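You operate a simulated robot arm through the tools that you are given. There is no shell and no other tool. Be economical: measure what you need, move in short steps, check, and stop when the job is done.

Carry out the task below with a simulated robot arm. There is one attempt and no reset: what you move stays moved.

JOB
Tighten the four flange bolts in number order to the torque on the plate, then pressure-test it.
Fine: set the torque knob first, each bolt once, driver back in its holster; open the test valve and see the pointer stay green. Set down upright: bolt driver.

It is judged by the outcome, as a careful person would: the job done as asked, and still so three seconds after it is handed in. It fails if anything else is knocked over, pushed out of place, dropped, spilled or broken.

ROBOT AND FRAMES
A 6-joint arm with a two-finger gripper on a trunk, on a base that drives. Base frame: it is fixed to the floor where the robot stands at the start and does not move with it; the origin is under the middle of the robot, x ahead of it, y to its left, z up; the surface under the hand at the start is at about z = 800. Units: mm, degrees, N and s.
It reaches about 1298 mm from its shoulder. Its first joint turns from -149.0 to 149.0 degrees. Places, roughly: bolt [700, -200, 900]; flange [700, -200, 900]; test gauge [900, -200, 1100]; test valve [900, -200, 900]; torque knob [900, 0, 1000]; torque plate [500, -200, 900]. Payload 1.57 kg.
The TCP is the grasp point between the finger pads, 21 mm short of the fingertips. In the tool frame z runs along the fingers and y along their closing line. Largest opening 70 mm; the body of the gripper starts 50 mm behind the TCP.
Orientation is that of the tool frame in the base frame, as a unit quaternion [x, y, z, w]. With the fingers straight down and closing along the base's y, the tool's x points along the base's -x, its y along +y and its z along -z.

CONTROLS
- The arm moves only by the tool apply_moves. Its argument "plan" is a list of rows, each a list of 7 numbers: the shift along the tool's x, y, z in cm, then the turn, a rotation vector about the tool's x, y, z in degrees, then the gripper command, from -1 (shut) to 1 (fully open), values between in proportion. In form: [[tx, ty, tz, rx, ry, rz, grip], ...]. A call has 1 to 10 rows; each row is the pose to reach, as a shift and turn from the pose commanded when the call began, along the tool's axes at that moment. Rows are played at 5 a second. More than 50 mm and 8.6 degrees between two rows, or a gripper value outside its range, and nothing of the call is played. Where a pose cannot be reached the arm comes as near as it can. A force on the tool above 40 N (or 10 N above the force at the start of the call, whichever is more), or a blocked arm, ends the call early, and 0.2 s more pass. The fingers move at their own pace and stop on an object; they squeeze with about 24 N. The grip force told is the motor's: it shows also when the fingers shut on nothing. Time passes only in rows, and 0.2 s behind the last, so rows that repeat a pose let the fingers close. The reply holds the time, the measured pose of the TCP, the force on the tool along the base axes, the opening and the grip force, in the units named above and with some noise, with the torque about the TCP (base axes, N m) and any sound that the robot's microphone picked up.
- Cameras (640 x 400 px; columns grow to the right, rows downward): "scene" is now at [18.2, 135.9, 1867.2]; the picture's right is [-0.50, -0.86, 0.00], its down [-0.69, 0.40, -0.61] and it looks along [0.52, -0.30, -0.80] (base axes); focal length 267 px, centre (320, 200). "wrist" rides on the gripper at [79, 4, -81] in the tool frame; the picture's right is [-0.05, 1.00, 0.00], its down [-0.67, -0.04, -0.74] and it looks along [-0.74, -0.04, 0.67] (tool axes); focal length 256 px, centre (320, 200). There is no depth. A picture from a camera that has moved, and an enlarged one, comes with that camera's place and axes in the base frame and with its lens.
- grab_frame(camera): a new picture of that camera. No time passes.
- slide_trunk(by): slides the trunk up (or, below 0, down) by that many mm; the arm and the scene camera ride with it, the base frame stays. It gives what a move gives, with no picture.
- drive_base(legs): drives the robot by 1 to 6 legs, each [ahead, turn to the left] in mm and degrees, along the robot's own axes; the way and the turn of a leg run together, so that a leg with both is an arc; at most 1500 mm and 180 degrees a leg. The arm and the cameras ride along, it lands a little off, and it stops where it bumps. It gives what a move gives.
- aim_head(pan, tilt): turns the head with the scene camera to pan (to the left, within 155 degrees either way) and tilt (down, from -29 to 69), counted from straight ahead of the robot. It gives what a move gives.
- close_up(camera, box): a new picture of the part [left, top, right, bottom] of that camera's present view, enlarged. No time passes.
- finish_job(): hands the job in; it is judged then, once.

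Go step by step. Nothing tells you exact positions but the pictures and the camera data: compare them with the known pose of the tool, close in by small moves and look again before you grip or let go. The budget is 120 turns and 78 pictures, counting those below and the enlarged ones. Unless the task says otherwise, let go and move clear before handing in.

The tools are called after "Request:" as a command line: name --pt "numbers of a row" for each row, then --argument value for the rest, lists and objects as JSON in quotes. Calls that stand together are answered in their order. apply_moves: Moves the arm, as the interface text tells. Its arguments: {"type":"object","properties":{"plan":{"type":"array"}},"required":["plan"]} The other tools are called the same way: slide_trunk (by) slides the trunk up or down; drive_base (legs) drives the base; aim_head (pan, tilt) turns the head that bears the scene camera; grab_frame (camera) takes a picture; close_up (camera, box) takes an enlarged picture of a part of a camera's view; finish_job () hands the job in.

At the start:

```text
time_s: 0.0
tool_pos: [682.1, -370.5, 1211.1]
orientation: [0.004, 1.0, 0.0, 0.0]
ft_force: [-0.2, 0.6, -0.1]
torque: [-0.03, 0.02, -0.01]
width: 70.1
grip_force: 0.1
trunk travel left (down, up): [-892.0, 78.0]
robot x, y, heading: [-0.7, 1.1, -0.2]
head pan, tilt: [-30.2, 52.7]
```

scene: 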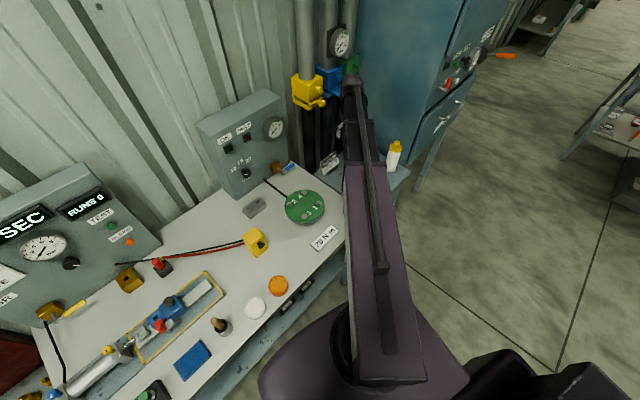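
wrist: 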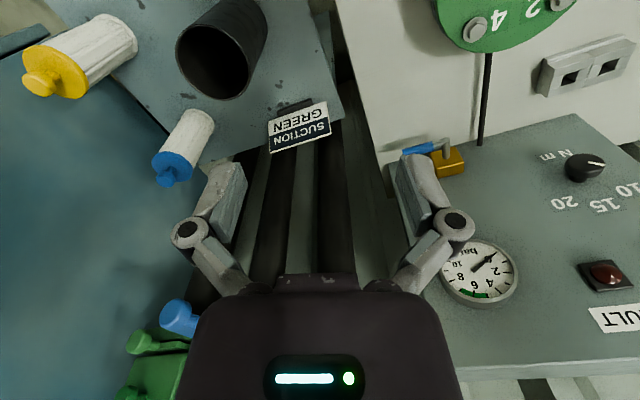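

I see a bench with a green flange with numbered bolts, a control box with a torque knob (10/15/20 Nm) and a gauge, and a plate "20 N m"-ish. I'll enlarge these areas to read them first.

Request:
close_up --camera "scene" --box '[190, 80, 350, 180]'

Request:
close_up --camera "scene" --box '[230, 150, 358, 260]'

```text
4.00 times, centred on (270, 130) of scene
camera zoom: at [18.2, 135.9, 1867.2], right [-0.5, -0.86, 0.0], down [-0.69, 0.4, -0.61], along [0.52, -0.3, -0.8], focal length 1070 px, centre (520, 480)
```

zoom: 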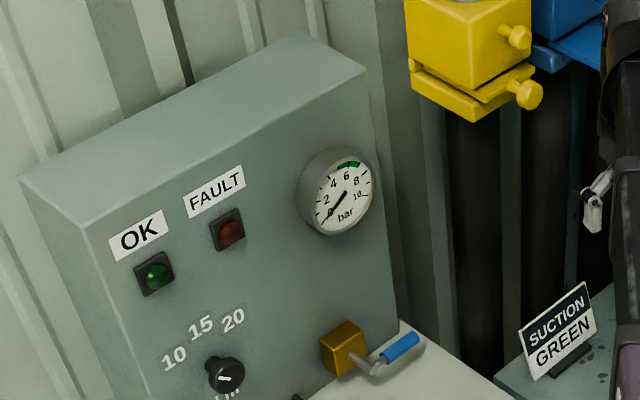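

```text
3.64 times, centred on (294, 205) of scene
camera zoom: at [18.2, 135.9, 1867.2], right [-0.5, -0.86, 0.0], down [-0.69, 0.4, -0.61], along [0.52, -0.3, -0.8], focal length 972 px, centre (414, 182)
```

zoom: 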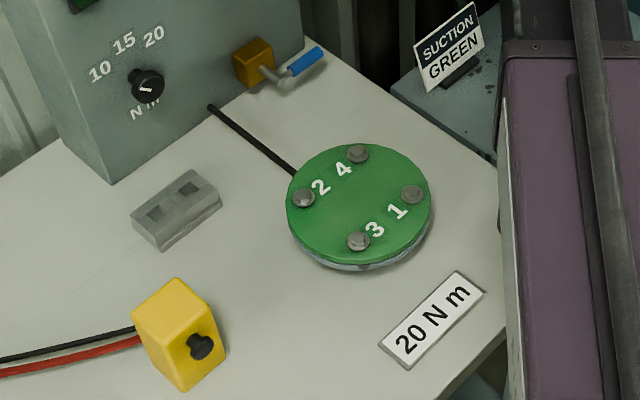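

The plate says 20 N m. Next I need to find the bolt driver and its holster; I'll pan the head a bit left and take enlarged views of the bench.

Request:
close_up --camera "scene" --box '[20, 220, 300, 400]'

Request:
aim_head --pan 0 --tilt 60

Request:
grab_frame --camera "scene"

```text
2.22 times, centred on (160, 310) of scene
camera zoom: at [18.2, 135.9, 1867.2], right [-0.5, -0.86, 0.0], down [-0.69, 0.4, -0.61], along [0.52, -0.3, -0.8], focal length 594 px, centre (676, -44)
```

zoom: 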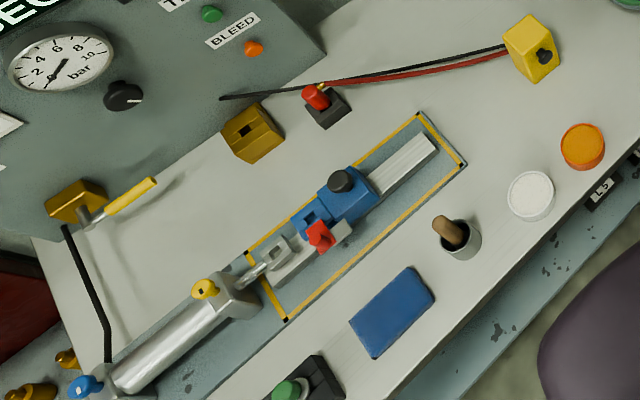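

```text
time_s: 0.9
tool_pos: [681.7, -370.9, 1210.9]
orientation: [0.004, 1.0, 0.001, 0.0]
ft_force: [0.8, -0.1, -0.3]
torque: [0.02, -0.02, -0.01]
width: 70.1
grip_force: 0.1
trunk travel left (down, up): [-892.0, 78.0]
robot x, y, heading: [-1.5, 1.3, 0.1]
head pan, tilt: [0.0, 60.0]
```

```text
72 pictures are left
camera scene: at [20.5, 173.2, 1858.3], right [0.0, -1.0, 0.0], down [-0.87, 0.0, -0.5], along [0.5, 0.0, -0.87], focal length 267 px, centre (320, 200)
```

scene: 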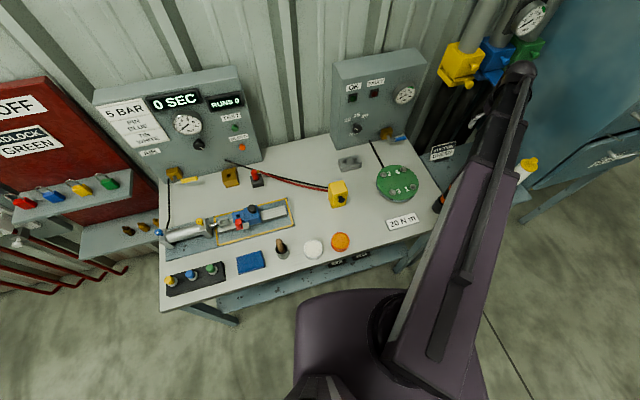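

A black and orange object sits at the bench's right edge, partly behind the arm: probably the driver in its holster. I'll enlarge it, and also the knob box.

Request:
close_up --camera "scene" --box '[380, 160, 476, 220]'

Request:
close_up --camera "scene" --box '[320, 60, 448, 180]'

```text
6.67 times, centred on (428, 190) of scene
camera zoom: at [20.5, 173.2, 1858.3], right [0.0, -1.0, 0.0], down [-0.87, 0.0, -0.5], along [0.5, 0.0, -0.87], focal length 1782 px, centre (-400, 267)
```

zoom: 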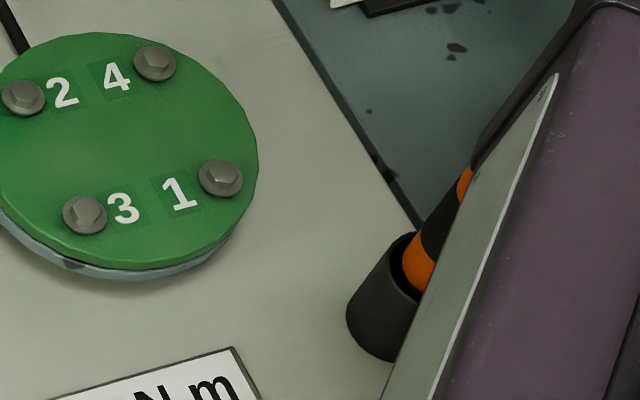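

```text
3.33 times, centred on (384, 120) of scene
camera zoom: at [20.5, 173.2, 1858.3], right [0.0, -1.0, 0.0], down [-0.87, 0.0, -0.5], along [0.5, 0.0, -0.87], focal length 891 px, centre (107, 467)
```

zoom: 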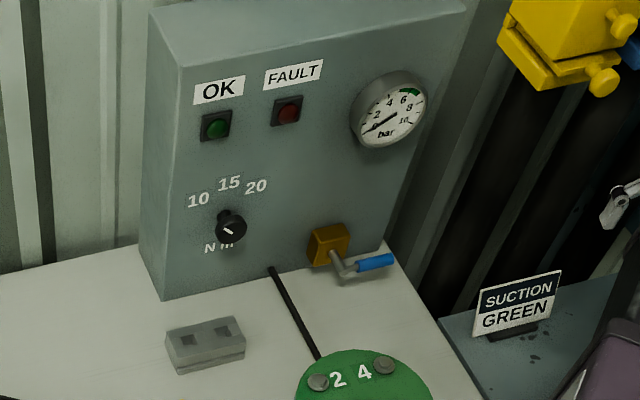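

The driver (black/orange handle) stands in a black holster near (575,-340). The arm hides it, so I'll shift the hand left and back, well above everything, then look with both cameras.

Request:
apply_moves --pt "3 4 0 0 0 0 1" --pt "6 8 0 0 0 0 1" --pt "9 12 0 0 0 0 1" --pt "12 16 0 0 0 0 1" --pt "15 20 0 0 0 0 1" --pt "17 24 0 0 0 0 1" --pt "18 28 0 0 0 0 1" --pt "18 30 0 0 0 0 1"

Request:
aim_head --pan -25 --tilt 55

Request:
grab_frame --camera "scene"

Request:
grab_frame --camera "wrist"

```text
time_s: 2.8
tool_pos: [529.0, -72.4, 1210.6]
orientation: [0.006, 1.0, 0.0, -0.001]
ft_force: [0.2, -0.2, -0.2]
torque: [0.02, 0.02, 0.03]
width: 70.0
grip_force: 0.0
out of reach, approached as far as the arm can: row 6, 7, 8
trunk travel left (down, up): [-892.0, 78.0]
robot x, y, heading: [-4.1, 2.5, 0.1]
head pan, tilt: [0.0, 60.0]
```

```text
time_s: 3.6
tool_pos: [530.3, -73.1, 1211.3]
orientation: [0.004, 1.0, 0.0, -0.001]
ft_force: [-0.6, -1.4, -0.3]
torque: [0.0, -0.01, -0.02]
width: 69.9
grip_force: 0.1
trunk travel left (down, up): [-892.0, 78.0]
robot x, y, heading: [-1.2, 1.9, 0.2]
head pan, tilt: [-25.0, 55.0]
```

```text
69 pictures are left
camera scene: at [19.2, 143.0, 1864.3], right [-0.42, -0.91, 0.0], down [-0.74, 0.34, -0.57], along [0.52, -0.24, -0.82], focal length 267 px, centre (320, 200)
```

scene: 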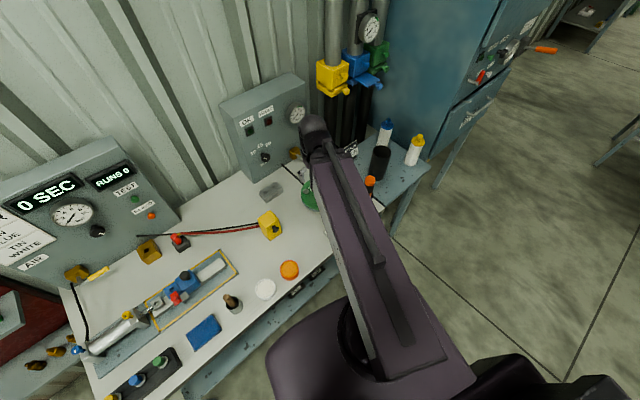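

```text
68 pictures are left
camera wrist: at [451.9, -67.2, 1291.9], right [0.06, 1.0, 0.0], down [0.67, -0.04, 0.74], along [0.74, -0.05, -0.67], focal length 256 px, centre (320, 200)
```

wrist: 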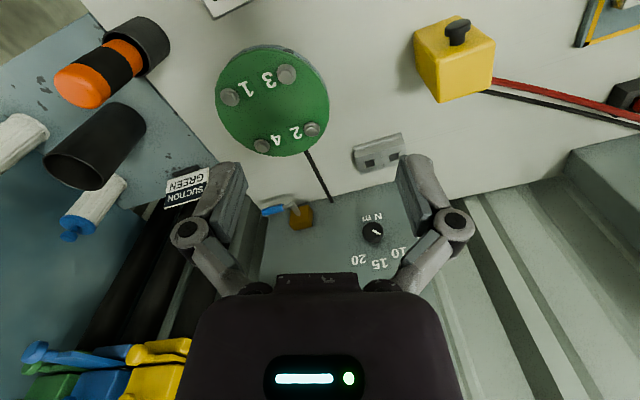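

The wrist camera gives a good view: the driver's in its holster around (568,-345), top near z≈1000. The knob triangulates to about (888,11,990), the valve to about (1001,-162,847). I'll first tilt the hand to face the knob.

Request:
apply_moves --pt "-1.7 0.4 1 0 -8.5 0 1" --pt "-3.4 0.8 2 0 -17 0 1" --pt "-5.1 1.2 3 0 -25.5 0 1" --pt "-6.8 1.6 4 0 -34 0 1" --pt "-8.5 2 5 0 -42.5 0 1" --pt "-10.2 2.4 6 0 -51 0 1" --pt "-11.9 2.8 7 0 -59.5 0 1" --pt "-13.6 3.2 8 0 -68 0 1" --pt "-15.3 3.6 9 0 -76.5 0 1" --pt "-17 4 10 0 -85 0 1"

Request:
grab_frame --camera "wrist"

Request:
grab_frame --camera "scene"

```text
time_s: 5.8
tool_pos: [721.7, -38.9, 1380.8]
orientation: [0.004, 0.737, -0.004, 0.676]
ft_force: [1.1, 0.4, 0.2]
torque: [-0.01, 0.01, 0.02]
width: 70.2
grip_force: 0.1
out of reach, approached as far as the arm can: row 1, 2, 3, 4, 5, 6, 7, 8, 9, 10
trunk travel left (down, up): [-892.0, 78.0]
robot x, y, heading: [-1.1, 4.2, 0.1]
head pan, tilt: [-25.0, 55.0]
```

```text
67 pictures are left
camera wrist: at [633.5, -33.1, 1308.4], right [0.02, 1.0, 0.05], down [-0.68, -0.03, 0.73], along [0.73, -0.05, 0.68], focal length 256 px, centre (320, 200)
```

wrist: 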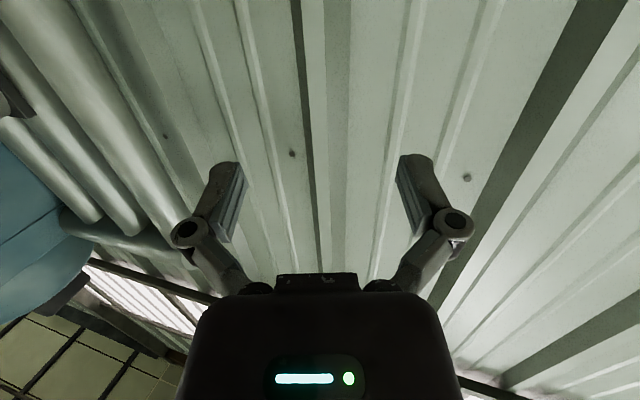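

```text
66 pictures are left
camera scene: at [19.1, 143.0, 1864.3], right [-0.42, -0.91, 0.0], down [-0.74, 0.35, -0.57], along [0.52, -0.24, -0.82], focal length 267 px, centre (320, 200)
```

scene: 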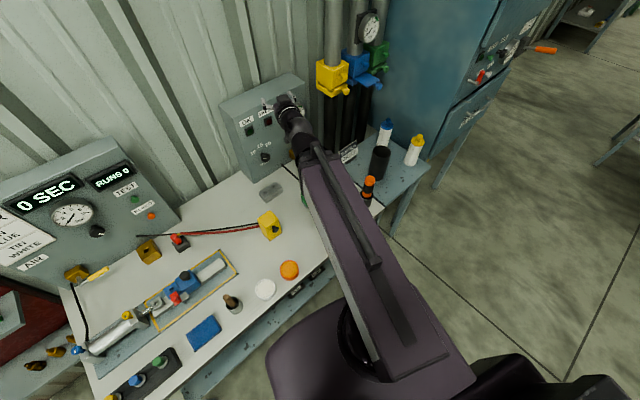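

The hand is high because the shoulder is high. I'll slide the trunk down so the arm can reach the panel horizontally.

Request:
slide_trunk --by -280

Request:
grab_frame --camera "scene"

Request:
grab_frame --camera "wrist"

```text
time_s: 8.7
tool_pos: [719.6, -38.8, 1099.6]
orientation: [0.003, 0.738, -0.003, 0.675]
ft_force: [-0.6, -0.6, 0.0]
torque: [0.0, 0.01, -0.03]
width: 70.1
grip_force: 0.1
trunk travel left (down, up): [-612.0, 358.0]
robot x, y, heading: [-2.9, 3.1, 0.0]
head pan, tilt: [-25.0, 55.0]
```

```text
65 pictures are left
camera scene: at [19.2, 142.9, 1584.3], right [-0.42, -0.91, 0.0], down [-0.74, 0.35, -0.57], along [0.52, -0.24, -0.82], focal length 267 px, centre (320, 200)
```

scene: 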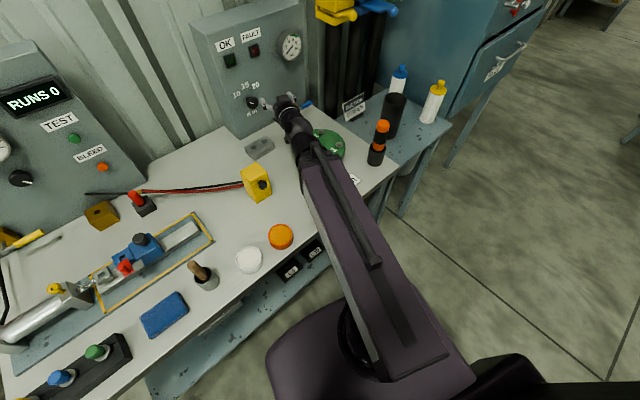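

```text
64 pictures are left
camera wrist: at [633.3, -33.1, 1028.2], right [0.01, 1.0, 0.05], down [-0.68, -0.03, 0.73], along [0.73, -0.05, 0.68], focal length 256 px, centre (320, 200)
```

wrist: 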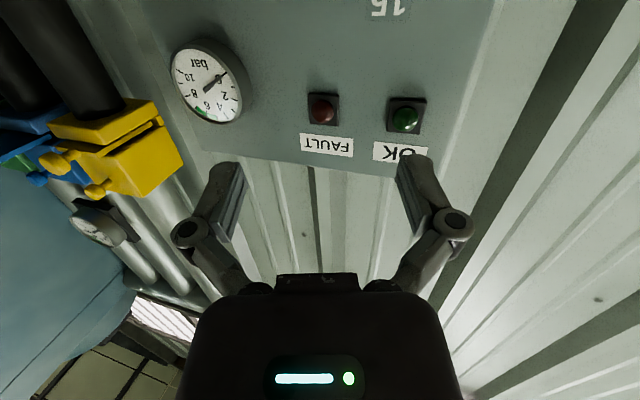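

The scene camera now has a frontal view of the panel; I'll enlarge the knob and valve, and the driver.

Request:
close_up --camera "scene" --box '[220, 70, 316, 130]'

Request:
close_up --camera "scene" --box '[310, 90, 438, 190]'

```text
6.67 times, centred on (268, 100) of scene
camera zoom: at [19.2, 142.9, 1584.3], right [-0.42, -0.91, 0.0], down [-0.74, 0.35, -0.57], along [0.52, -0.24, -0.82], focal length 1782 px, centre (667, 867)
```

zoom: 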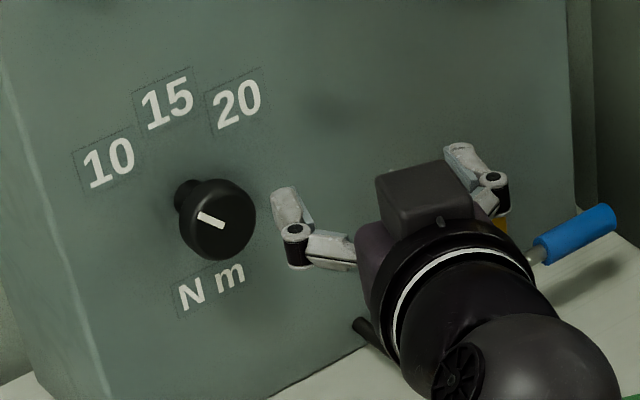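

```text
4.00 times, centred on (374, 140) of scene
camera zoom: at [19.2, 142.9, 1584.3], right [-0.42, -0.91, 0.0], down [-0.74, 0.35, -0.57], along [0.52, -0.24, -0.82], focal length 1070 px, centre (104, 440)
```

zoom: 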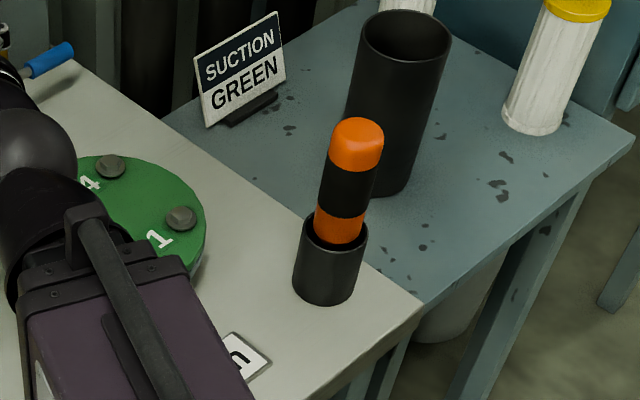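

The knob cap sits at about (880,10,998), ~40 mm wide, protruding ~28 mm, pointer at 10, panel yawed ~17.5°. I'll level the hand and come in front of it.

Request:
apply_moves --pt "2.5 0.4 1.2 0 -1.7 0 1" --pt "5 0.8 2.5 0 -3.4 0 1" --pt "7.5 1.2 3.7 0 -5.1 0 1" --pt "9.76 1.58 4.93 0 -5.1 0 1" --pt "9.76 1.58 4.93 0 -5.1 0 1"

Request:
apply_moves --pt "0 0 0 -6 0 0 1" --pt "0 0 0 -12 0 0 1" --pt "0 0 0 -17.5 0 0 1" --pt "0 0 0 -17.5 0 0 1"

Request:
apply_moves --pt "0 0 0 0 0 -8.5 1" --pt "0 0 0 0 0 -17 1" --pt "0 0 0 0 0 -25.5 1" --pt "0 0 0 0 0 -34 1" --pt "0 0 0 0 0 -40 1" --pt "0 0 0 0 0 -45 1" --pt "0 0 0 0 0 -45 1"

Request:
grab_frame --camera "wrist"

Request:
grab_frame --camera "scene"

```text
time_s: 9.9
tool_pos: [764.1, -21.9, 1117.7]
orientation: [0.004, 0.707, -0.004, 0.707]
ft_force: [0.0, 0.2, 0.6]
torque: [-0.03, -0.05, 0.03]
width: 70.2
grip_force: 0.0
out of reach, approached as far as the arm can: row 1, 2, 3, 4, 5
trunk travel left (down, up): [-612.0, 358.0]
robot x, y, heading: [-1.4, 4.3, 0.0]
head pan, tilt: [-25.0, 55.0]
```

```text
time_s: 10.9
tool_pos: [761.6, -23.1, 1117.7]
orientation: [-0.105, 0.7, 0.104, 0.699]
ft_force: [0.1, 0.3, 0.4]
torque: [0.0, 0.0, 0.03]
width: 70.1
grip_force: 0.1
trunk travel left (down, up): [-612.0, 358.0]
robot x, y, heading: [-1.4, 2.2, -0.1]
head pan, tilt: [-25.0, 55.0]
```

```text
time_s: 12.5
tool_pos: [762.2, -23.8, 1115.9]
orientation: [-0.365, 0.606, -0.172, 0.686]
ft_force: [0.2, -0.6, -0.4]
torque: [-0.02, 0.0, 0.06]
width: 69.9
grip_force: 0.2
trunk travel left (down, up): [-612.0, 358.0]
robot x, y, heading: [-4.5, 4.0, 0.1]
head pan, tilt: [-25.0, 55.0]
```

```text
61 pictures are left
camera wrist: at [699.9, -97.7, 1057.4], right [-0.22, 0.71, -0.67], down [-0.84, 0.21, 0.5], along [0.49, 0.67, 0.55], focal length 256 px, centre (320, 200)
```

wrist: 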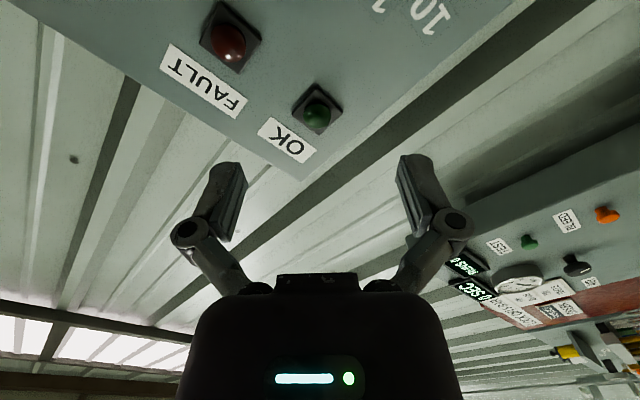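

```text
60 pictures are left
camera scene: at [19.2, 142.9, 1584.3], right [-0.42, -0.91, 0.0], down [-0.74, 0.35, -0.57], along [0.52, -0.24, -0.82], focal length 267 px, centre (320, 200)
```

scene: 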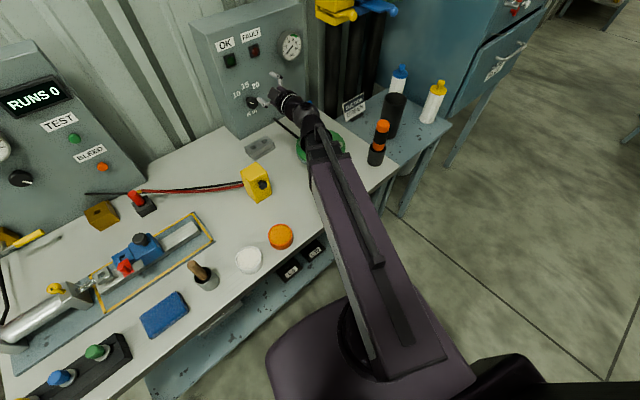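

The arm bottoms out at z≈1116 in this pose, so I'll lower the trunk by 118 mm more to be level with the knob.

Request:
slide_trunk --by -118

Request:
grab_frame --camera "wrist"

Request:
close_up --camera "scene" --box '[192, 0, 352, 100]'

```text
time_s: 13.7
tool_pos: [761.3, -27.4, 1009.3]
orientation: [-0.369, 0.603, -0.181, 0.683]
ft_force: [-3.1, -3.1, 24.5]
torque: [-2.23, 1.94, -0.1]
width: 70.3
grip_force: 0.0
trunk travel left (down, up): [-504.0, 466.0]
robot x, y, heading: [0.2, 5.6, 0.1]
head pan, tilt: [-25.0, 55.0]
stopped: the force on the tool passed its limit at 107 N (the readings are from after the stop); the commanded pose is now the measured one
```

```text
59 pictures are left
camera wrist: at [700.0, -100.8, 952.2], right [-0.21, 0.7, -0.69], down [-0.84, 0.23, 0.49], along [0.49, 0.68, 0.54], focal length 256 px, centre (320, 200)
```

wrist: 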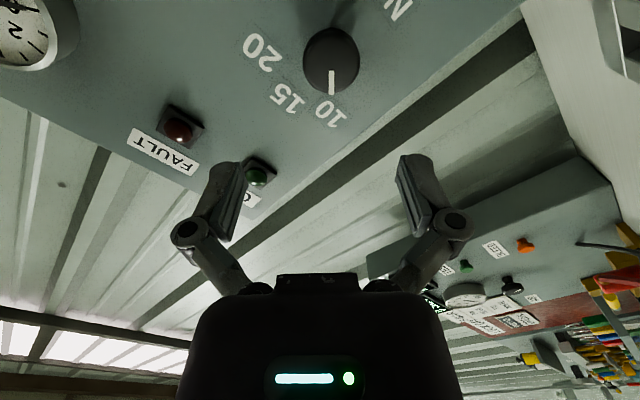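

```text
4.00 times, centred on (272, 50) of scene
camera zoom: at [16.8, 143.1, 1476.8], right [-0.42, -0.91, 0.0], down [-0.74, 0.35, -0.57], along [0.52, -0.24, -0.82], focal length 1070 px, centre (512, 800)
```

zoom: 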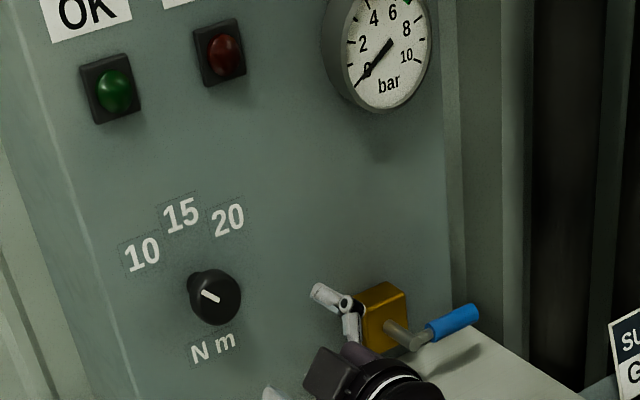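

Contact stopped the slide. I'll raise the trunk 40 mm and look at what was hit.

Request:
slide_trunk --by 40

Request:
grab_frame --camera "scene"

```text
time_s: 14.5
tool_pos: [764.1, -25.1, 1050.0]
orientation: [-0.369, 0.604, -0.18, 0.683]
ft_force: [-0.4, 0.3, -0.8]
torque: [-0.03, -0.01, -0.02]
width: 69.8
grip_force: 0.0
trunk travel left (down, up): [-544.0, 426.0]
robot x, y, heading: [-0.7, 6.0, 0.1]
head pan, tilt: [-25.0, 55.0]
```

```text
57 pictures are left
camera scene: at [19.5, 143.0, 1516.6], right [-0.42, -0.91, 0.0], down [-0.74, 0.35, -0.57], along [0.52, -0.24, -0.82], focal length 267 px, centre (320, 200)
```

scene: 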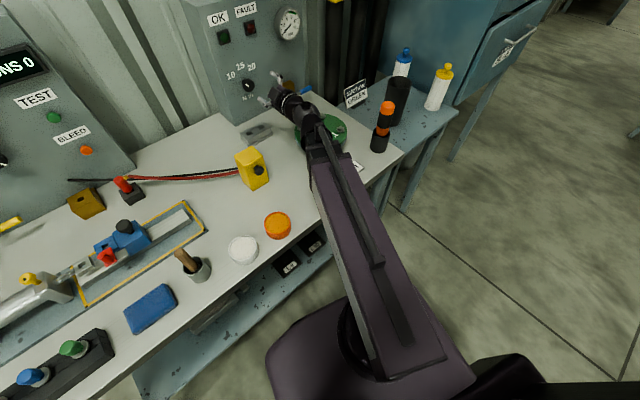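

It looks like a low wrist link brushed the flange; nothing appears displaced. I'll raise, back the base off so the arm reaches straighter, then come in level.

Request:
slide_trunk --by 80

Request:
drive_base --legs '[[-250, 0]]'

Request:
grab_frame --camera "scene"

```text
time_s: 15.7
tool_pos: [764.3, -26.1, 1128.7]
orientation: [-0.37, 0.604, -0.179, 0.683]
ft_force: [0.6, 0.2, 0.6]
torque: [-0.02, 0.02, -0.02]
width: 70.1
grip_force: 0.0
trunk travel left (down, up): [-624.0, 346.0]
robot x, y, heading: [-1.0, 5.2, 0.2]
head pan, tilt: [-25.0, 55.0]
```

```text
time_s: 17.8
tool_pos: [512.0, -25.5, 1129.9]
orientation: [-0.37, 0.604, -0.18, 0.683]
ft_force: [0.4, 0.4, 1.4]
torque: [-0.01, 0.01, 0.0]
width: 70.4
grip_force: 0.1
trunk travel left (down, up): [-624.0, 346.0]
robot x, y, heading: [-251.3, 5.5, 0.1]
head pan, tilt: [-25.0, 55.0]
```

```text
56 pictures are left
camera scene: at [-232.9, 142.7, 1596.7], right [-0.42, -0.91, 0.0], down [-0.74, 0.35, -0.57], along [0.52, -0.24, -0.82], focal length 267 px, centre (320, 200)
```

scene: 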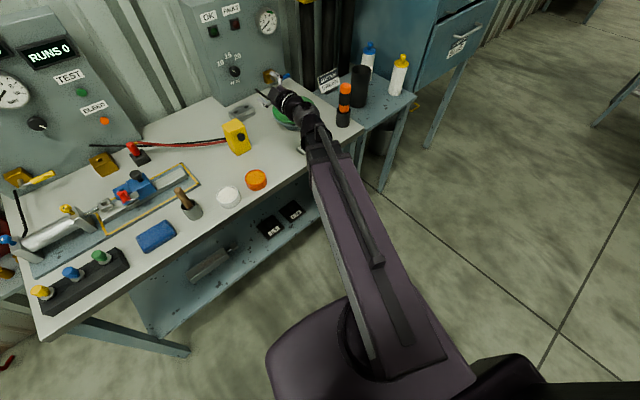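

Now I'll extend forward at height, checking reach, before descending.

Request:
apply_moves --pt "0.87 -0.85 3.95 0 0 0 1" --pt "1.73 -1.7 7.9 0 0 0 1" --pt "2.6 -2.55 11.86 0 0 0 1" --pt "3.47 -3.4 15.8 0 0 0 1" --pt "4.33 -4.25 19.77 0 0 0 1" --pt "5.2 -5.1 23.7 0 0 0 1" --pt "7.5 -2.7 23.7 0 0 0 1" --pt "9.8 -0.3 23.7 0 0 0 1" --pt "9.8 -0.3 23.7 0 0 0 1"

Request:
grab_frame --camera "scene"

```text
time_s: 19.8
tool_pos: [758.4, -30.2, 1128.2]
orientation: [-0.368, 0.605, -0.18, 0.683]
ft_force: [-0.3, -0.4, 0.1]
torque: [0.02, -0.02, -0.03]
width: 70.1
grip_force: 0.0
out of reach, approached as far as the arm can: row 7, 8, 9
trunk travel left (down, up): [-624.0, 346.0]
robot x, y, heading: [-252.9, 5.2, -0.1]
head pan, tilt: [-25.0, 55.0]
```

```text
55 pictures are left
camera scene: at [-232.3, 142.7, 1596.6], right [-0.42, -0.91, 0.0], down [-0.74, 0.35, -0.57], along [0.52, -0.24, -0.82], focal length 267 px, centre (320, 200)
```

scene: 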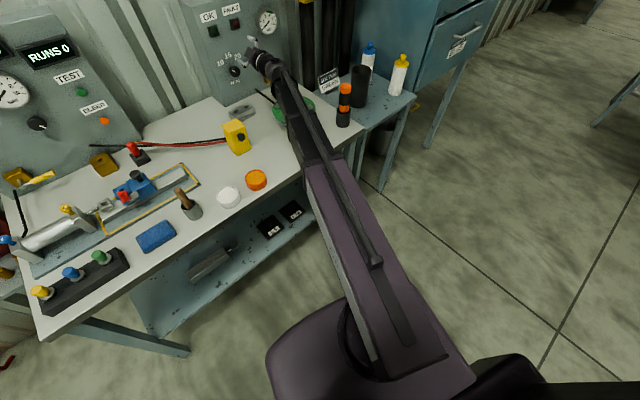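

Re-triangulating with several views: the bench is higher than I assumed (~z 865), flange top ≈ 930, and the camera under the hand touched the flange. I'll roll the hand so the camera sits to the left, away from the flange, then lower.

Request:
apply_moves --pt "0 0 0 0 0 8.1 1" --pt "0 0 0 0 0 16.2 1" --pt "0 0 0 0 0 24.4 1" --pt "0 0 0 0 0 32.5 1" --pt "0 0 0 0 0 40.6 1" --pt "0 0 0 0 0 48.8 1" --pt "0 0 0 0 0 57 1" --pt "0 0 0 0 0 65 1" --pt "0 0 0 0 0 65 1"

Request:
slide_trunk --by -90

Request:
grab_frame --camera "wrist"

Request:
close_up --camera "scene" --box '[192, 20, 352, 120]'

```text
time_s: 21.8
tool_pos: [758.6, -28.3, 1128.6]
orientation: [0.015, 0.708, 0.215, 0.672]
ft_force: [-0.4, 0.5, -0.3]
torque: [0.01, -0.03, -0.01]
width: 70.0
grip_force: 0.1
trunk travel left (down, up): [-624.0, 346.0]
robot x, y, heading: [-251.1, 0.5, -0.2]
head pan, tilt: [-25.0, 55.0]
```

```text
time_s: 23.1
tool_pos: [759.5, -28.7, 1038.4]
orientation: [0.012, 0.708, 0.216, 0.673]
ft_force: [-0.4, 0.0, -0.6]
torque: [-0.01, -0.03, 0.0]
width: 69.9
grip_force: 0.1
trunk travel left (down, up): [-534.0, 436.0]
robot x, y, heading: [-252.9, 0.4, 0.2]
head pan, tilt: [-25.0, 55.0]
```

```text
54 pictures are left
camera wrist: at [672.4, -22.8, 965.1], right [-0.27, 0.89, 0.37], down [-0.64, -0.45, 0.62], along [0.72, -0.07, 0.69], focal length 256 px, centre (320, 200)
```

wrist: 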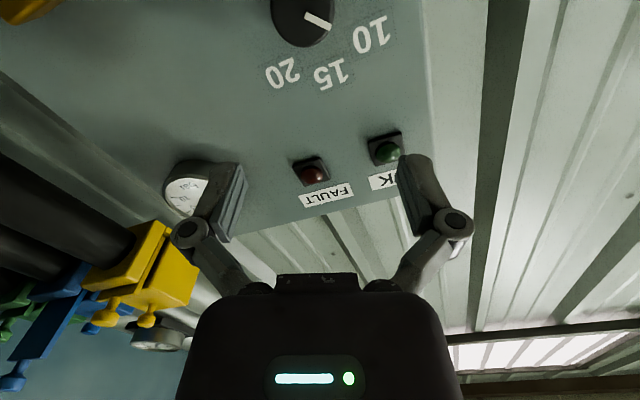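

```text
4.00 times, centred on (272, 70) of scene
camera zoom: at [-232.5, 142.7, 1506.7], right [-0.42, -0.91, 0.0], down [-0.74, 0.35, -0.57], along [0.52, -0.24, -0.82], focal length 1070 px, centre (512, 720)
```

zoom: 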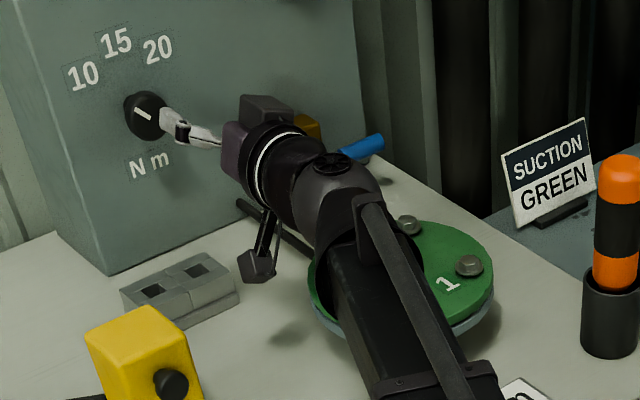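

Clear. Knob front refined to (875,11,1001). Lower the trunk 37 mm, then advance to 60 mm short of it.

Request:
slide_trunk --by -37

Request:
apply_moves --pt "0.05 0.15 2.1 0 0 0 1" --pt "0.1 0.3 4.2 0 0 0 1" --pt "0.16 0.46 6.2 0 0 0 1" --pt "0.16 0.46 6.2 0 0 0 1"

Request:
grab_frame --camera "wrist"

Request:
close_up --camera "scene" --box '[192, 10, 304, 80]'

```text
time_s: 23.9
tool_pos: [757.8, -28.9, 1002.4]
orientation: [0.013, 0.707, 0.216, 0.673]
ft_force: [-0.5, -0.2, -0.6]
torque: [0.03, 0.01, -0.03]
width: 70.2
grip_force: 0.0
trunk travel left (down, up): [-497.0, 473.0]
robot x, y, heading: [-252.4, 6.3, -0.0]
head pan, tilt: [-25.0, 55.0]
```

```text
time_s: 24.9
tool_pos: [817.3, -6.4, 1001.5]
orientation: [0.014, 0.708, 0.215, 0.672]
ft_force: [0.4, -0.2, 0.0]
torque: [-0.01, 0.0, 0.04]
width: 69.9
grip_force: 0.1
trunk travel left (down, up): [-497.0, 473.0]
robot x, y, heading: [-251.1, 3.8, 0.2]
head pan, tilt: [-25.0, 55.0]
```

```text
52 pictures are left
camera wrist: at [731.4, 0.4, 927.9], right [-0.27, 0.89, 0.37], down [-0.64, -0.45, 0.62], along [0.72, -0.07, 0.69], focal length 256 px, centre (320, 200)
```

wrist: 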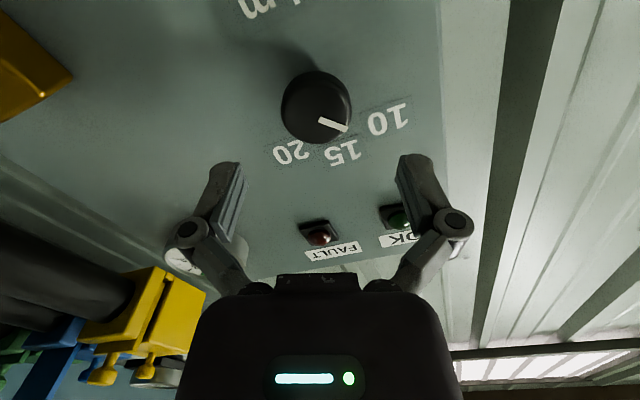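

```text
5.71 times, centred on (248, 45) of scene
camera zoom: at [-232.3, 142.7, 1469.6], right [-0.42, -0.91, 0.0], down [-0.74, 0.35, -0.57], along [0.52, -0.24, -0.82], focal length 1528 px, centre (731, 1086)
```

zoom: 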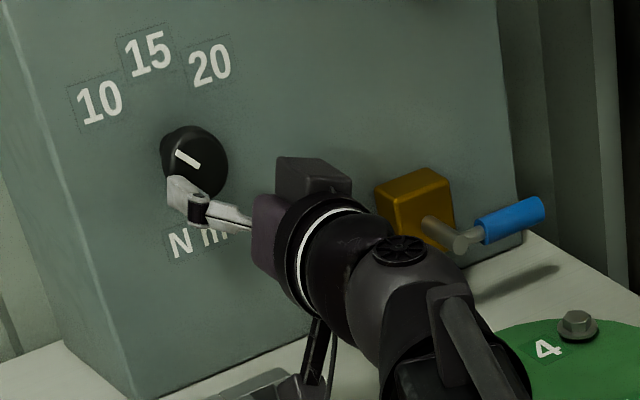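

The knob is centred between the fingers, about 62 mm ahead. Advance and close.

Request:
apply_moves --pt "0 -0.05 2.1 0 0 0 1" --pt "0.1 -0.05 4.2 0 0 0 1" --pt "0.1 -0.05 6.2 0 0 0 1" --pt "0.1 -0.05 6.2 0 0 0 1"

Request:
grab_frame --camera "wrist"

```text
time_s: 25.9
tool_pos: [875.8, 10.4, 1002.0]
orientation: [0.013, 0.708, 0.217, 0.672]
ft_force: [-0.3, -1.0, 0.0]
torque: [0.0, -0.02, 0.01]
width: 69.9
grip_force: 0.1
trunk travel left (down, up): [-497.0, 473.0]
robot x, y, heading: [-250.4, 4.2, 0.1]
head pan, tilt: [-25.0, 55.0]
```

```text
50 pictures are left
camera wrist: at [790.2, 16.5, 927.7], right [-0.27, 0.89, 0.37], down [-0.64, -0.45, 0.62], along [0.72, -0.07, 0.69], focal length 256 px, centre (320, 200)
```

wrist: 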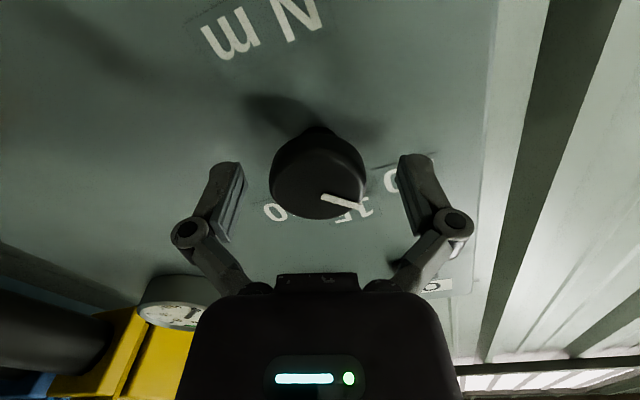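

Knob between fingers. Close and hold.

Request:
apply_moves --pt "0 0 0 0 0 0 -1" --pt "0 0 0 0 0 0 -1" --pt "0 0 0 0 0 0 -1" --pt "0 0 0 0 0 0 -1"

Request:
apply_moves --pt "0 0 0 0 0 8 -1" --pt "0 0 0 0 0 16 -1" --pt "0 0 0 0 0 24 -1" --pt "0 0 0 0 0 32 -1" --pt "0 0 0 0 0 40 -1" --pt "0 0 0 0 0 45 -1"

Request:
grab_frame --camera "wrist"

```text
time_s: 26.9
tool_pos: [875.0, 10.1, 1000.4]
orientation: [0.015, 0.708, 0.216, 0.672]
ft_force: [-13.8, -7.1, -8.4]
torque: [0.07, 0.09, -0.17]
width: 41.1
grip_force: 31.8
trunk travel left (down, up): [-497.0, 473.0]
robot x, y, heading: [-251.9, 4.5, -0.1]
head pan, tilt: [-25.0, 55.0]
```

```text
time_s: 28.3
tool_pos: [875.9, 8.8, 1000.0]
orientation: [0.286, 0.649, 0.456, 0.538]
ft_force: [-18.8, -18.9, -19.0]
torque: [-0.12, 0.28, -0.12]
width: 41.3
grip_force: 32.1
trunk travel left (down, up): [-497.0, 473.0]
robot x, y, heading: [-253.8, 5.1, -0.1]
head pan, tilt: [-25.0, 55.0]
```

```text
49 pictures are left
camera wrist: at [777.9, 56.4, 969.9], right [-0.11, 0.37, 0.92], down [-0.54, -0.8, 0.26], along [0.84, -0.47, 0.29], focal length 256 px, centre (320, 200)
```

wrist: 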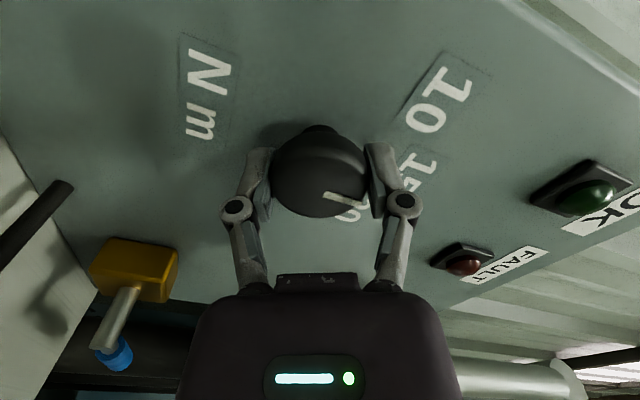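

The pointer follows the hand and is now at 15. Continue the other ~43° with a tiny shift to relieve side force.

Request:
apply_moves --pt "0 -0.1 -0.1 0 0 8 -1" --pt "0 -0.15 -0.1 0 0 16 -1" --pt "0 -0.15 -0.1 0 0 24 -1" --pt "0 -0.15 -0.1 0 0 32 -1" --pt "0 -0.15 -0.1 0 0 40 -1" --pt "0 -0.15 -0.1 0 0 43 -1" --pt "0 -0.15 -0.1 0 0 43 -1"

Request:
close_up --camera "scene" --box '[192, 10, 304, 80]'

Request:
grab_frame --camera "wrist"

```text
time_s: 29.9
tool_pos: [875.6, 9.8, 999.2]
orientation: [0.503, 0.5, 0.622, 0.332]
ft_force: [-11.0, -15.7, -22.8]
torque: [-0.1, 0.36, -0.04]
width: 41.2
grip_force: 32.3
trunk travel left (down, up): [-497.0, 473.0]
robot x, y, heading: [-252.3, 1.2, 0.1]
head pan, tilt: [-25.0, 55.0]
```

```text
5.71 times, centred on (248, 45) of scene
camera zoom: at [-230.0, 141.0, 1469.7], right [-0.42, -0.91, 0.0], down [-0.74, 0.35, -0.57], along [0.52, -0.24, -0.82], focal length 1528 px, centre (731, 1086)
```

zoom: 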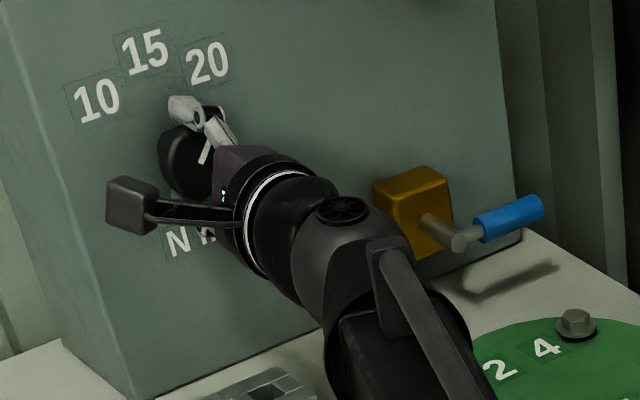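

```text
47 pictures are left
camera wrist: at [777.9, 58.2, 1027.0], right [0.1, -0.33, 0.94], down [-0.53, -0.81, -0.23], along [0.84, -0.48, -0.26], focal length 256 px, centre (320, 200)
```

wrist: 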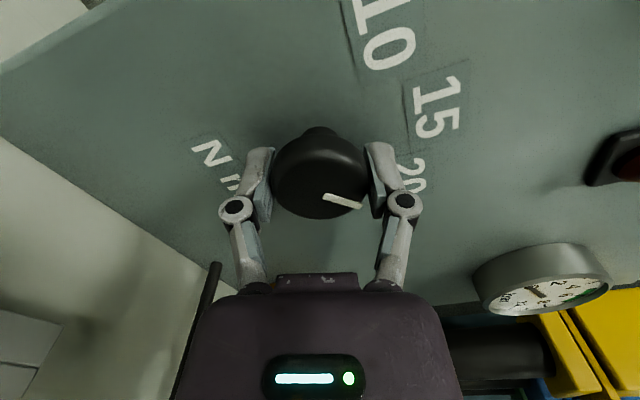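

The pointer now aims near 20. Release, back off and verify the setting.

Request:
apply_moves --pt "0 0 0 0 0 0 1" --pt "0 0 0 0 0 0 1" --pt "0 0 -2 0 0 0 1" --pt "0 0 -5 0 0 0 1" --pt "0 0 -8 0 0 0 1" --pt "0 0 -8 0 0 0 1"

Request:
grab_frame --camera "wrist"

Request:
close_up --camera "scene" --box '[192, 10, 272, 60]'

```text
time_s: 31.3
tool_pos: [799.1, -12.0, 1000.8]
orientation: [0.502, 0.5, 0.622, 0.333]
ft_force: [-0.4, -0.4, -0.2]
torque: [0.01, 0.01, 0.01]
width: 69.8
grip_force: 0.0
trunk travel left (down, up): [-497.0, 473.0]
robot x, y, heading: [-249.5, 0.9, -0.3]
head pan, tilt: [-25.0, 55.0]
```

```text
46 pictures are left
camera wrist: at [699.7, 37.4, 1028.5], right [0.1, -0.32, 0.94], down [-0.53, -0.82, -0.22], along [0.84, -0.48, -0.26], focal length 256 px, centre (320, 200)
```

wrist: 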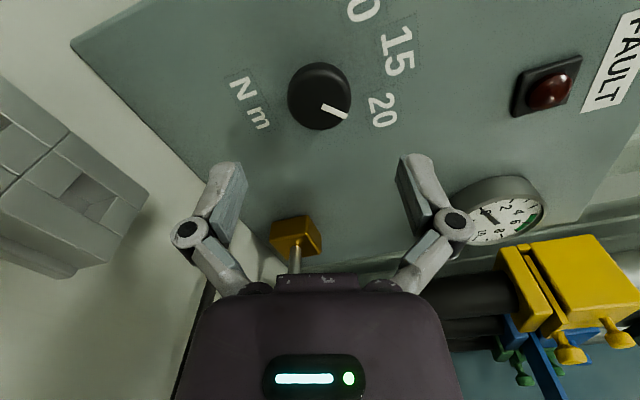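

```text
8.00 times, centred on (232, 35) of scene
camera zoom: at [-232.5, 142.6, 1469.7], right [-0.42, -0.91, 0.0], down [-0.74, 0.35, -0.57], along [0.52, -0.24, -0.82], focal length 2139 px, centre (1024, 1520)
```

zoom: 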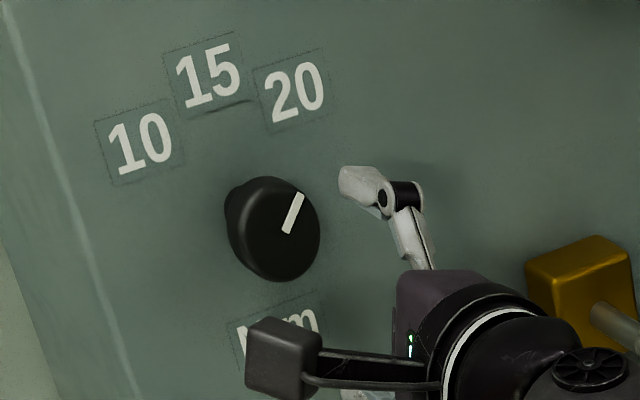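

The pointer is on 20, in the same relation to "20" as it had to "10" before. Now raise clear, roll the wrist back and point the fingers down toward the driver.

Request:
slide_trunk --by 300

Request:
apply_moves --pt "0 0 -1 0 0 -8.5 1" --pt "0 0 -2 0 0 -17 1" --pt "0 0 -3 0 0 -25.5 1" --pt "0 0 -4 0 0 -34 1" --pt "0 0 -5 0 0 -42.5 1" --pt "0 0 -6 0 0 -51 1" --pt "0 0 -7 0 0 -59.5 1" --pt "0 0 -8 0 0 -68 1" --pt "0 0 -9 0 0 -76.5 1" --pt "0 0 -10 0 0 -85 1"

Request:
apply_moves --pt "0 0 0 0 0 -8 1" --pt "0 0 0 0 0 -16 1" --pt "0 0 0 0 0 -23 1"

Request:
apply_moves --pt "0 0 0 0 8.5 0 1" --pt "0 0 0 0 17 0 1" --pt "0 0 0 0 25.5 0 1" --pt "0 0 0 0 34 0 1" --pt "0 0 0 0 42.5 0 1" --pt "0 0 0 0 51 0 1" --pt "0 0 0 0 59.5 0 1" --pt "0 0 0 0 68 0 1" --pt "0 0 0 0 76.5 0 1" --pt "0 0 0 0 85 0 1"

```text
time_s: 34.3
tool_pos: [797.7, -11.7, 1301.0]
orientation: [0.502, 0.5, 0.622, 0.334]
ft_force: [-0.2, 1.0, -0.1]
torque: [0.03, -0.01, -0.01]
width: 70.0
grip_force: 0.0
trunk travel left (down, up): [-797.0, 173.0]
robot x, y, heading: [-253.0, 3.8, -0.1]
head pan, tilt: [-25.0, 55.0]
```

```text
time_s: 36.5
tool_pos: [702.4, -40.4, 1301.1]
orientation: [0.031, 0.708, 0.231, 0.667]
ft_force: [-0.3, -0.5, -0.2]
torque: [-0.01, -0.01, 0.0]
width: 70.2
grip_force: 0.0
trunk travel left (down, up): [-797.0, 173.0]
robot x, y, heading: [-252.6, 4.1, -0.2]
head pan, tilt: [-25.0, 55.0]
```

```text
time_s: 37.3
tool_pos: [702.6, -41.1, 1301.5]
orientation: [-0.11, 0.7, 0.094, 0.699]
ft_force: [0.5, -0.5, -0.4]
torque: [0.0, 0.07, -0.03]
width: 69.9
grip_force: 0.1
trunk travel left (down, up): [-797.0, 173.0]
robot x, y, heading: [-249.3, 3.9, 0.1]
head pan, tilt: [-25.0, 55.0]
```

```text
time_s: 39.5
tool_pos: [697.2, -40.2, 1116.1]
orientation: [-0.145, 0.989, -0.004, 0.041]
ft_force: [0.3, -1.0, -0.2]
torque: [0.02, -0.01, 0.01]
width: 69.9
grip_force: 0.1
out of reach, approached as far as the arm can: row 1, 2, 3, 4, 5, 6, 7, 8, 9, 10
trunk travel left (down, up): [-797.0, 173.0]
robot x, y, heading: [-252.7, 4.3, -0.2]
head pan, tilt: [-25.0, 55.0]
```

It seems the arm's wrist height is tied to the trunk. I'll finish levelling (pitch, yaw) and test a small downward arm move to see.

Request:
apply_moves --pt "0 0 0 0 4.7 0 1" --pt "0 0 0 0 4.7 0 1"

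Request:
apply_moves --pt "0 0 0 0 0 8 1" --pt "0 0 0 0 0 16.5 1" --pt "0 0 2 0 0 16.5 1" --pt "0 0 3 0 0 16.5 1" --pt "0 0 3 0 0 16.5 1"

Request:
grab_frame --camera "scene"

```text
time_s: 40.1
tool_pos: [698.4, -40.5, 1116.7]
orientation: [-0.145, 0.989, -0.011, 0.001]
ft_force: [0.8, -0.9, 0.4]
torque: [0.03, 0.0, -0.01]
width: 69.8
grip_force: 0.0
trunk travel left (down, up): [-797.0, 173.0]
robot x, y, heading: [-250.5, 4.3, 0.2]
head pan, tilt: [-25.0, 55.0]
```

```text
time_s: 41.3
tool_pos: [699.7, -41.6, 1117.0]
orientation: [-0.001, 1.0, -0.009, 0.002]
ft_force: [-0.3, -0.4, -0.7]
torque: [0.0, 0.02, -0.03]
width: 70.0
grip_force: 0.1
out of reach, approached as far as the arm can: row 3, 4, 5
trunk travel left (down, up): [-797.0, 173.0]
robot x, y, heading: [-253.1, 4.1, -0.2]
head pan, tilt: [-25.0, 55.0]
```

```text
44 pictures are left
camera scene: at [-232.4, 142.7, 1769.6], right [-0.42, -0.91, 0.0], down [-0.74, 0.35, -0.57], along [0.52, -0.24, -0.82], focal length 267 px, centre (320, 200)
```

scene: 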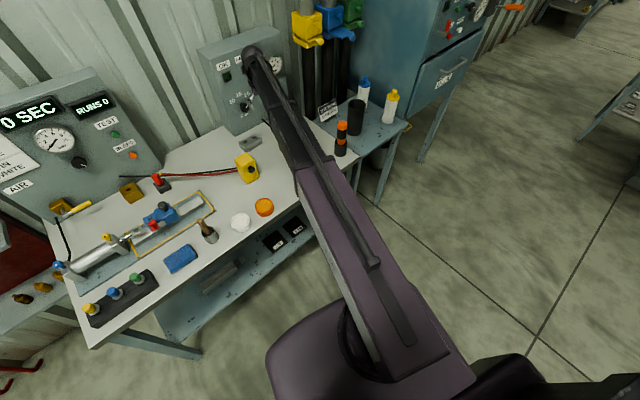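

Confirmed: height comes only from the trunk. I'll move the open hand to above the driver, ~60 mm clear of its top.

Request:
apply_moves --pt "2 -4 0 0 0 0 1" --pt "4 -8 0 0 0 0 1" --pt "6 -12 0 0 0 0 1" --pt "8 -16 0 0 0 0 1" --pt "10.2 -20 0 0 0 0 1" --pt "12.4 -24 0 0 0 0 1" --pt "14.8 -28 0 0 0 0 1" --pt "14.8 -28 0 0 0 0 1"

Request:
grab_frame --camera "wrist"

Request:
aim_head --pan -15 --tilt 45

Request:
grab_frame --camera "scene"

```text
time_s: 43.1
tool_pos: [555.0, -321.6, 1116.9]
orientation: [-0.002, 1.0, -0.01, 0.003]
ft_force: [0.2, -0.4, -0.7]
torque: [0.01, -0.03, -0.01]
width: 70.0
grip_force: 0.1
out of reach, approached as far as the arm can: row 4, 5, 6, 7, 8
trunk travel left (down, up): [-797.0, 173.0]
robot x, y, heading: [-254.3, 3.0, -0.1]
head pan, tilt: [-25.0, 55.0]
```

```text
43 pictures are left
camera wrist: at [475.7, -315.1, 1196.3], right [0.05, 1.0, -0.02], down [0.66, -0.02, 0.75], along [0.75, -0.05, -0.66], focal length 256 px, centre (320, 200)
```

wrist: 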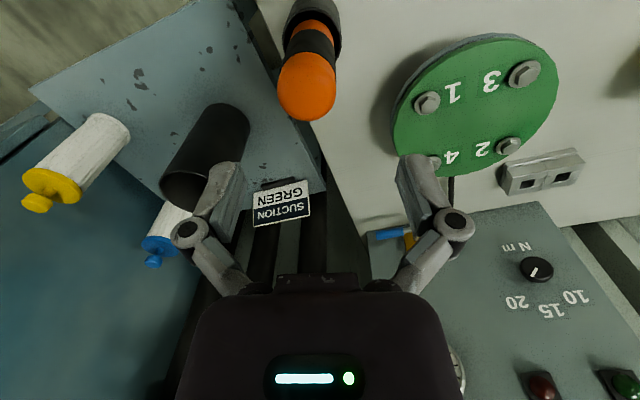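

```text
time_s: 43.8
tool_pos: [554.7, -321.0, 1117.2]
orientation: [-0.001, 1.0, -0.01, 0.003]
ft_force: [0.0, 0.9, 0.1]
torque: [-0.02, 0.02, 0.01]
width: 70.2
grip_force: 0.0
trunk travel left (down, up): [-797.0, 173.0]
robot x, y, heading: [-253.0, 2.4, 0.2]
head pan, tilt: [-15.0, 45.0]
```

```text
42 pictures are left
camera scene: at [-219.2, 152.1, 1783.0], right [-0.26, -0.97, 0.0], down [-0.68, 0.18, -0.71], along [0.68, -0.18, -0.71], focal length 267 px, centre (320, 200)
```

scene: 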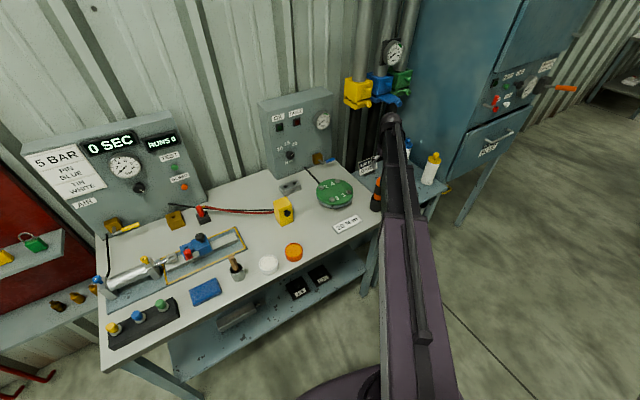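

The driver handle (~39 mm) is directly below, ~9 mm to the right. Shift 9 mm, lower 80 mm and recheck.

Request:
apply_moves --pt "0 -0.5 0 0 0 0 1" --pt "0 -0.9 0 0 0 0 1" --pt "0 -0.9 0 0 0 0 1"

Request:
slide_trunk --by -75

Request:
grab_frame --camera "wrist"

```text
time_s: 44.6
tool_pos: [553.5, -330.6, 1116.4]
orientation: [-0.002, 1.0, -0.009, 0.003]
ft_force: [0.5, -0.1, 0.2]
torque: [-0.02, 0.0, 0.02]
width: 70.0
grip_force: 0.0
trunk travel left (down, up): [-797.0, 173.0]
robot x, y, heading: [-251.0, 6.2, 0.1]
head pan, tilt: [-15.0, 45.0]
```

```text
time_s: 45.7
tool_pos: [554.8, -330.1, 1042.4]
orientation: [-0.001, 1.0, -0.01, 0.002]
ft_force: [0.2, -0.5, -0.9]
torque: [0.01, -0.01, 0.01]
width: 70.0
grip_force: 0.0
trunk travel left (down, up): [-722.0, 248.0]
robot x, y, heading: [-254.8, 4.4, 0.0]
head pan, tilt: [-15.0, 45.0]
```

```text
41 pictures are left
camera wrist: at [475.4, -324.0, 1121.5], right [0.05, 1.0, -0.02], down [0.66, -0.02, 0.75], along [0.75, -0.05, -0.66], focal length 256 px, centre (320, 200)
```

wrist: 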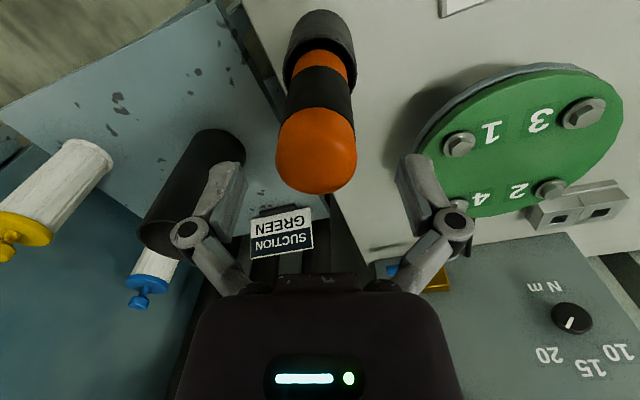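

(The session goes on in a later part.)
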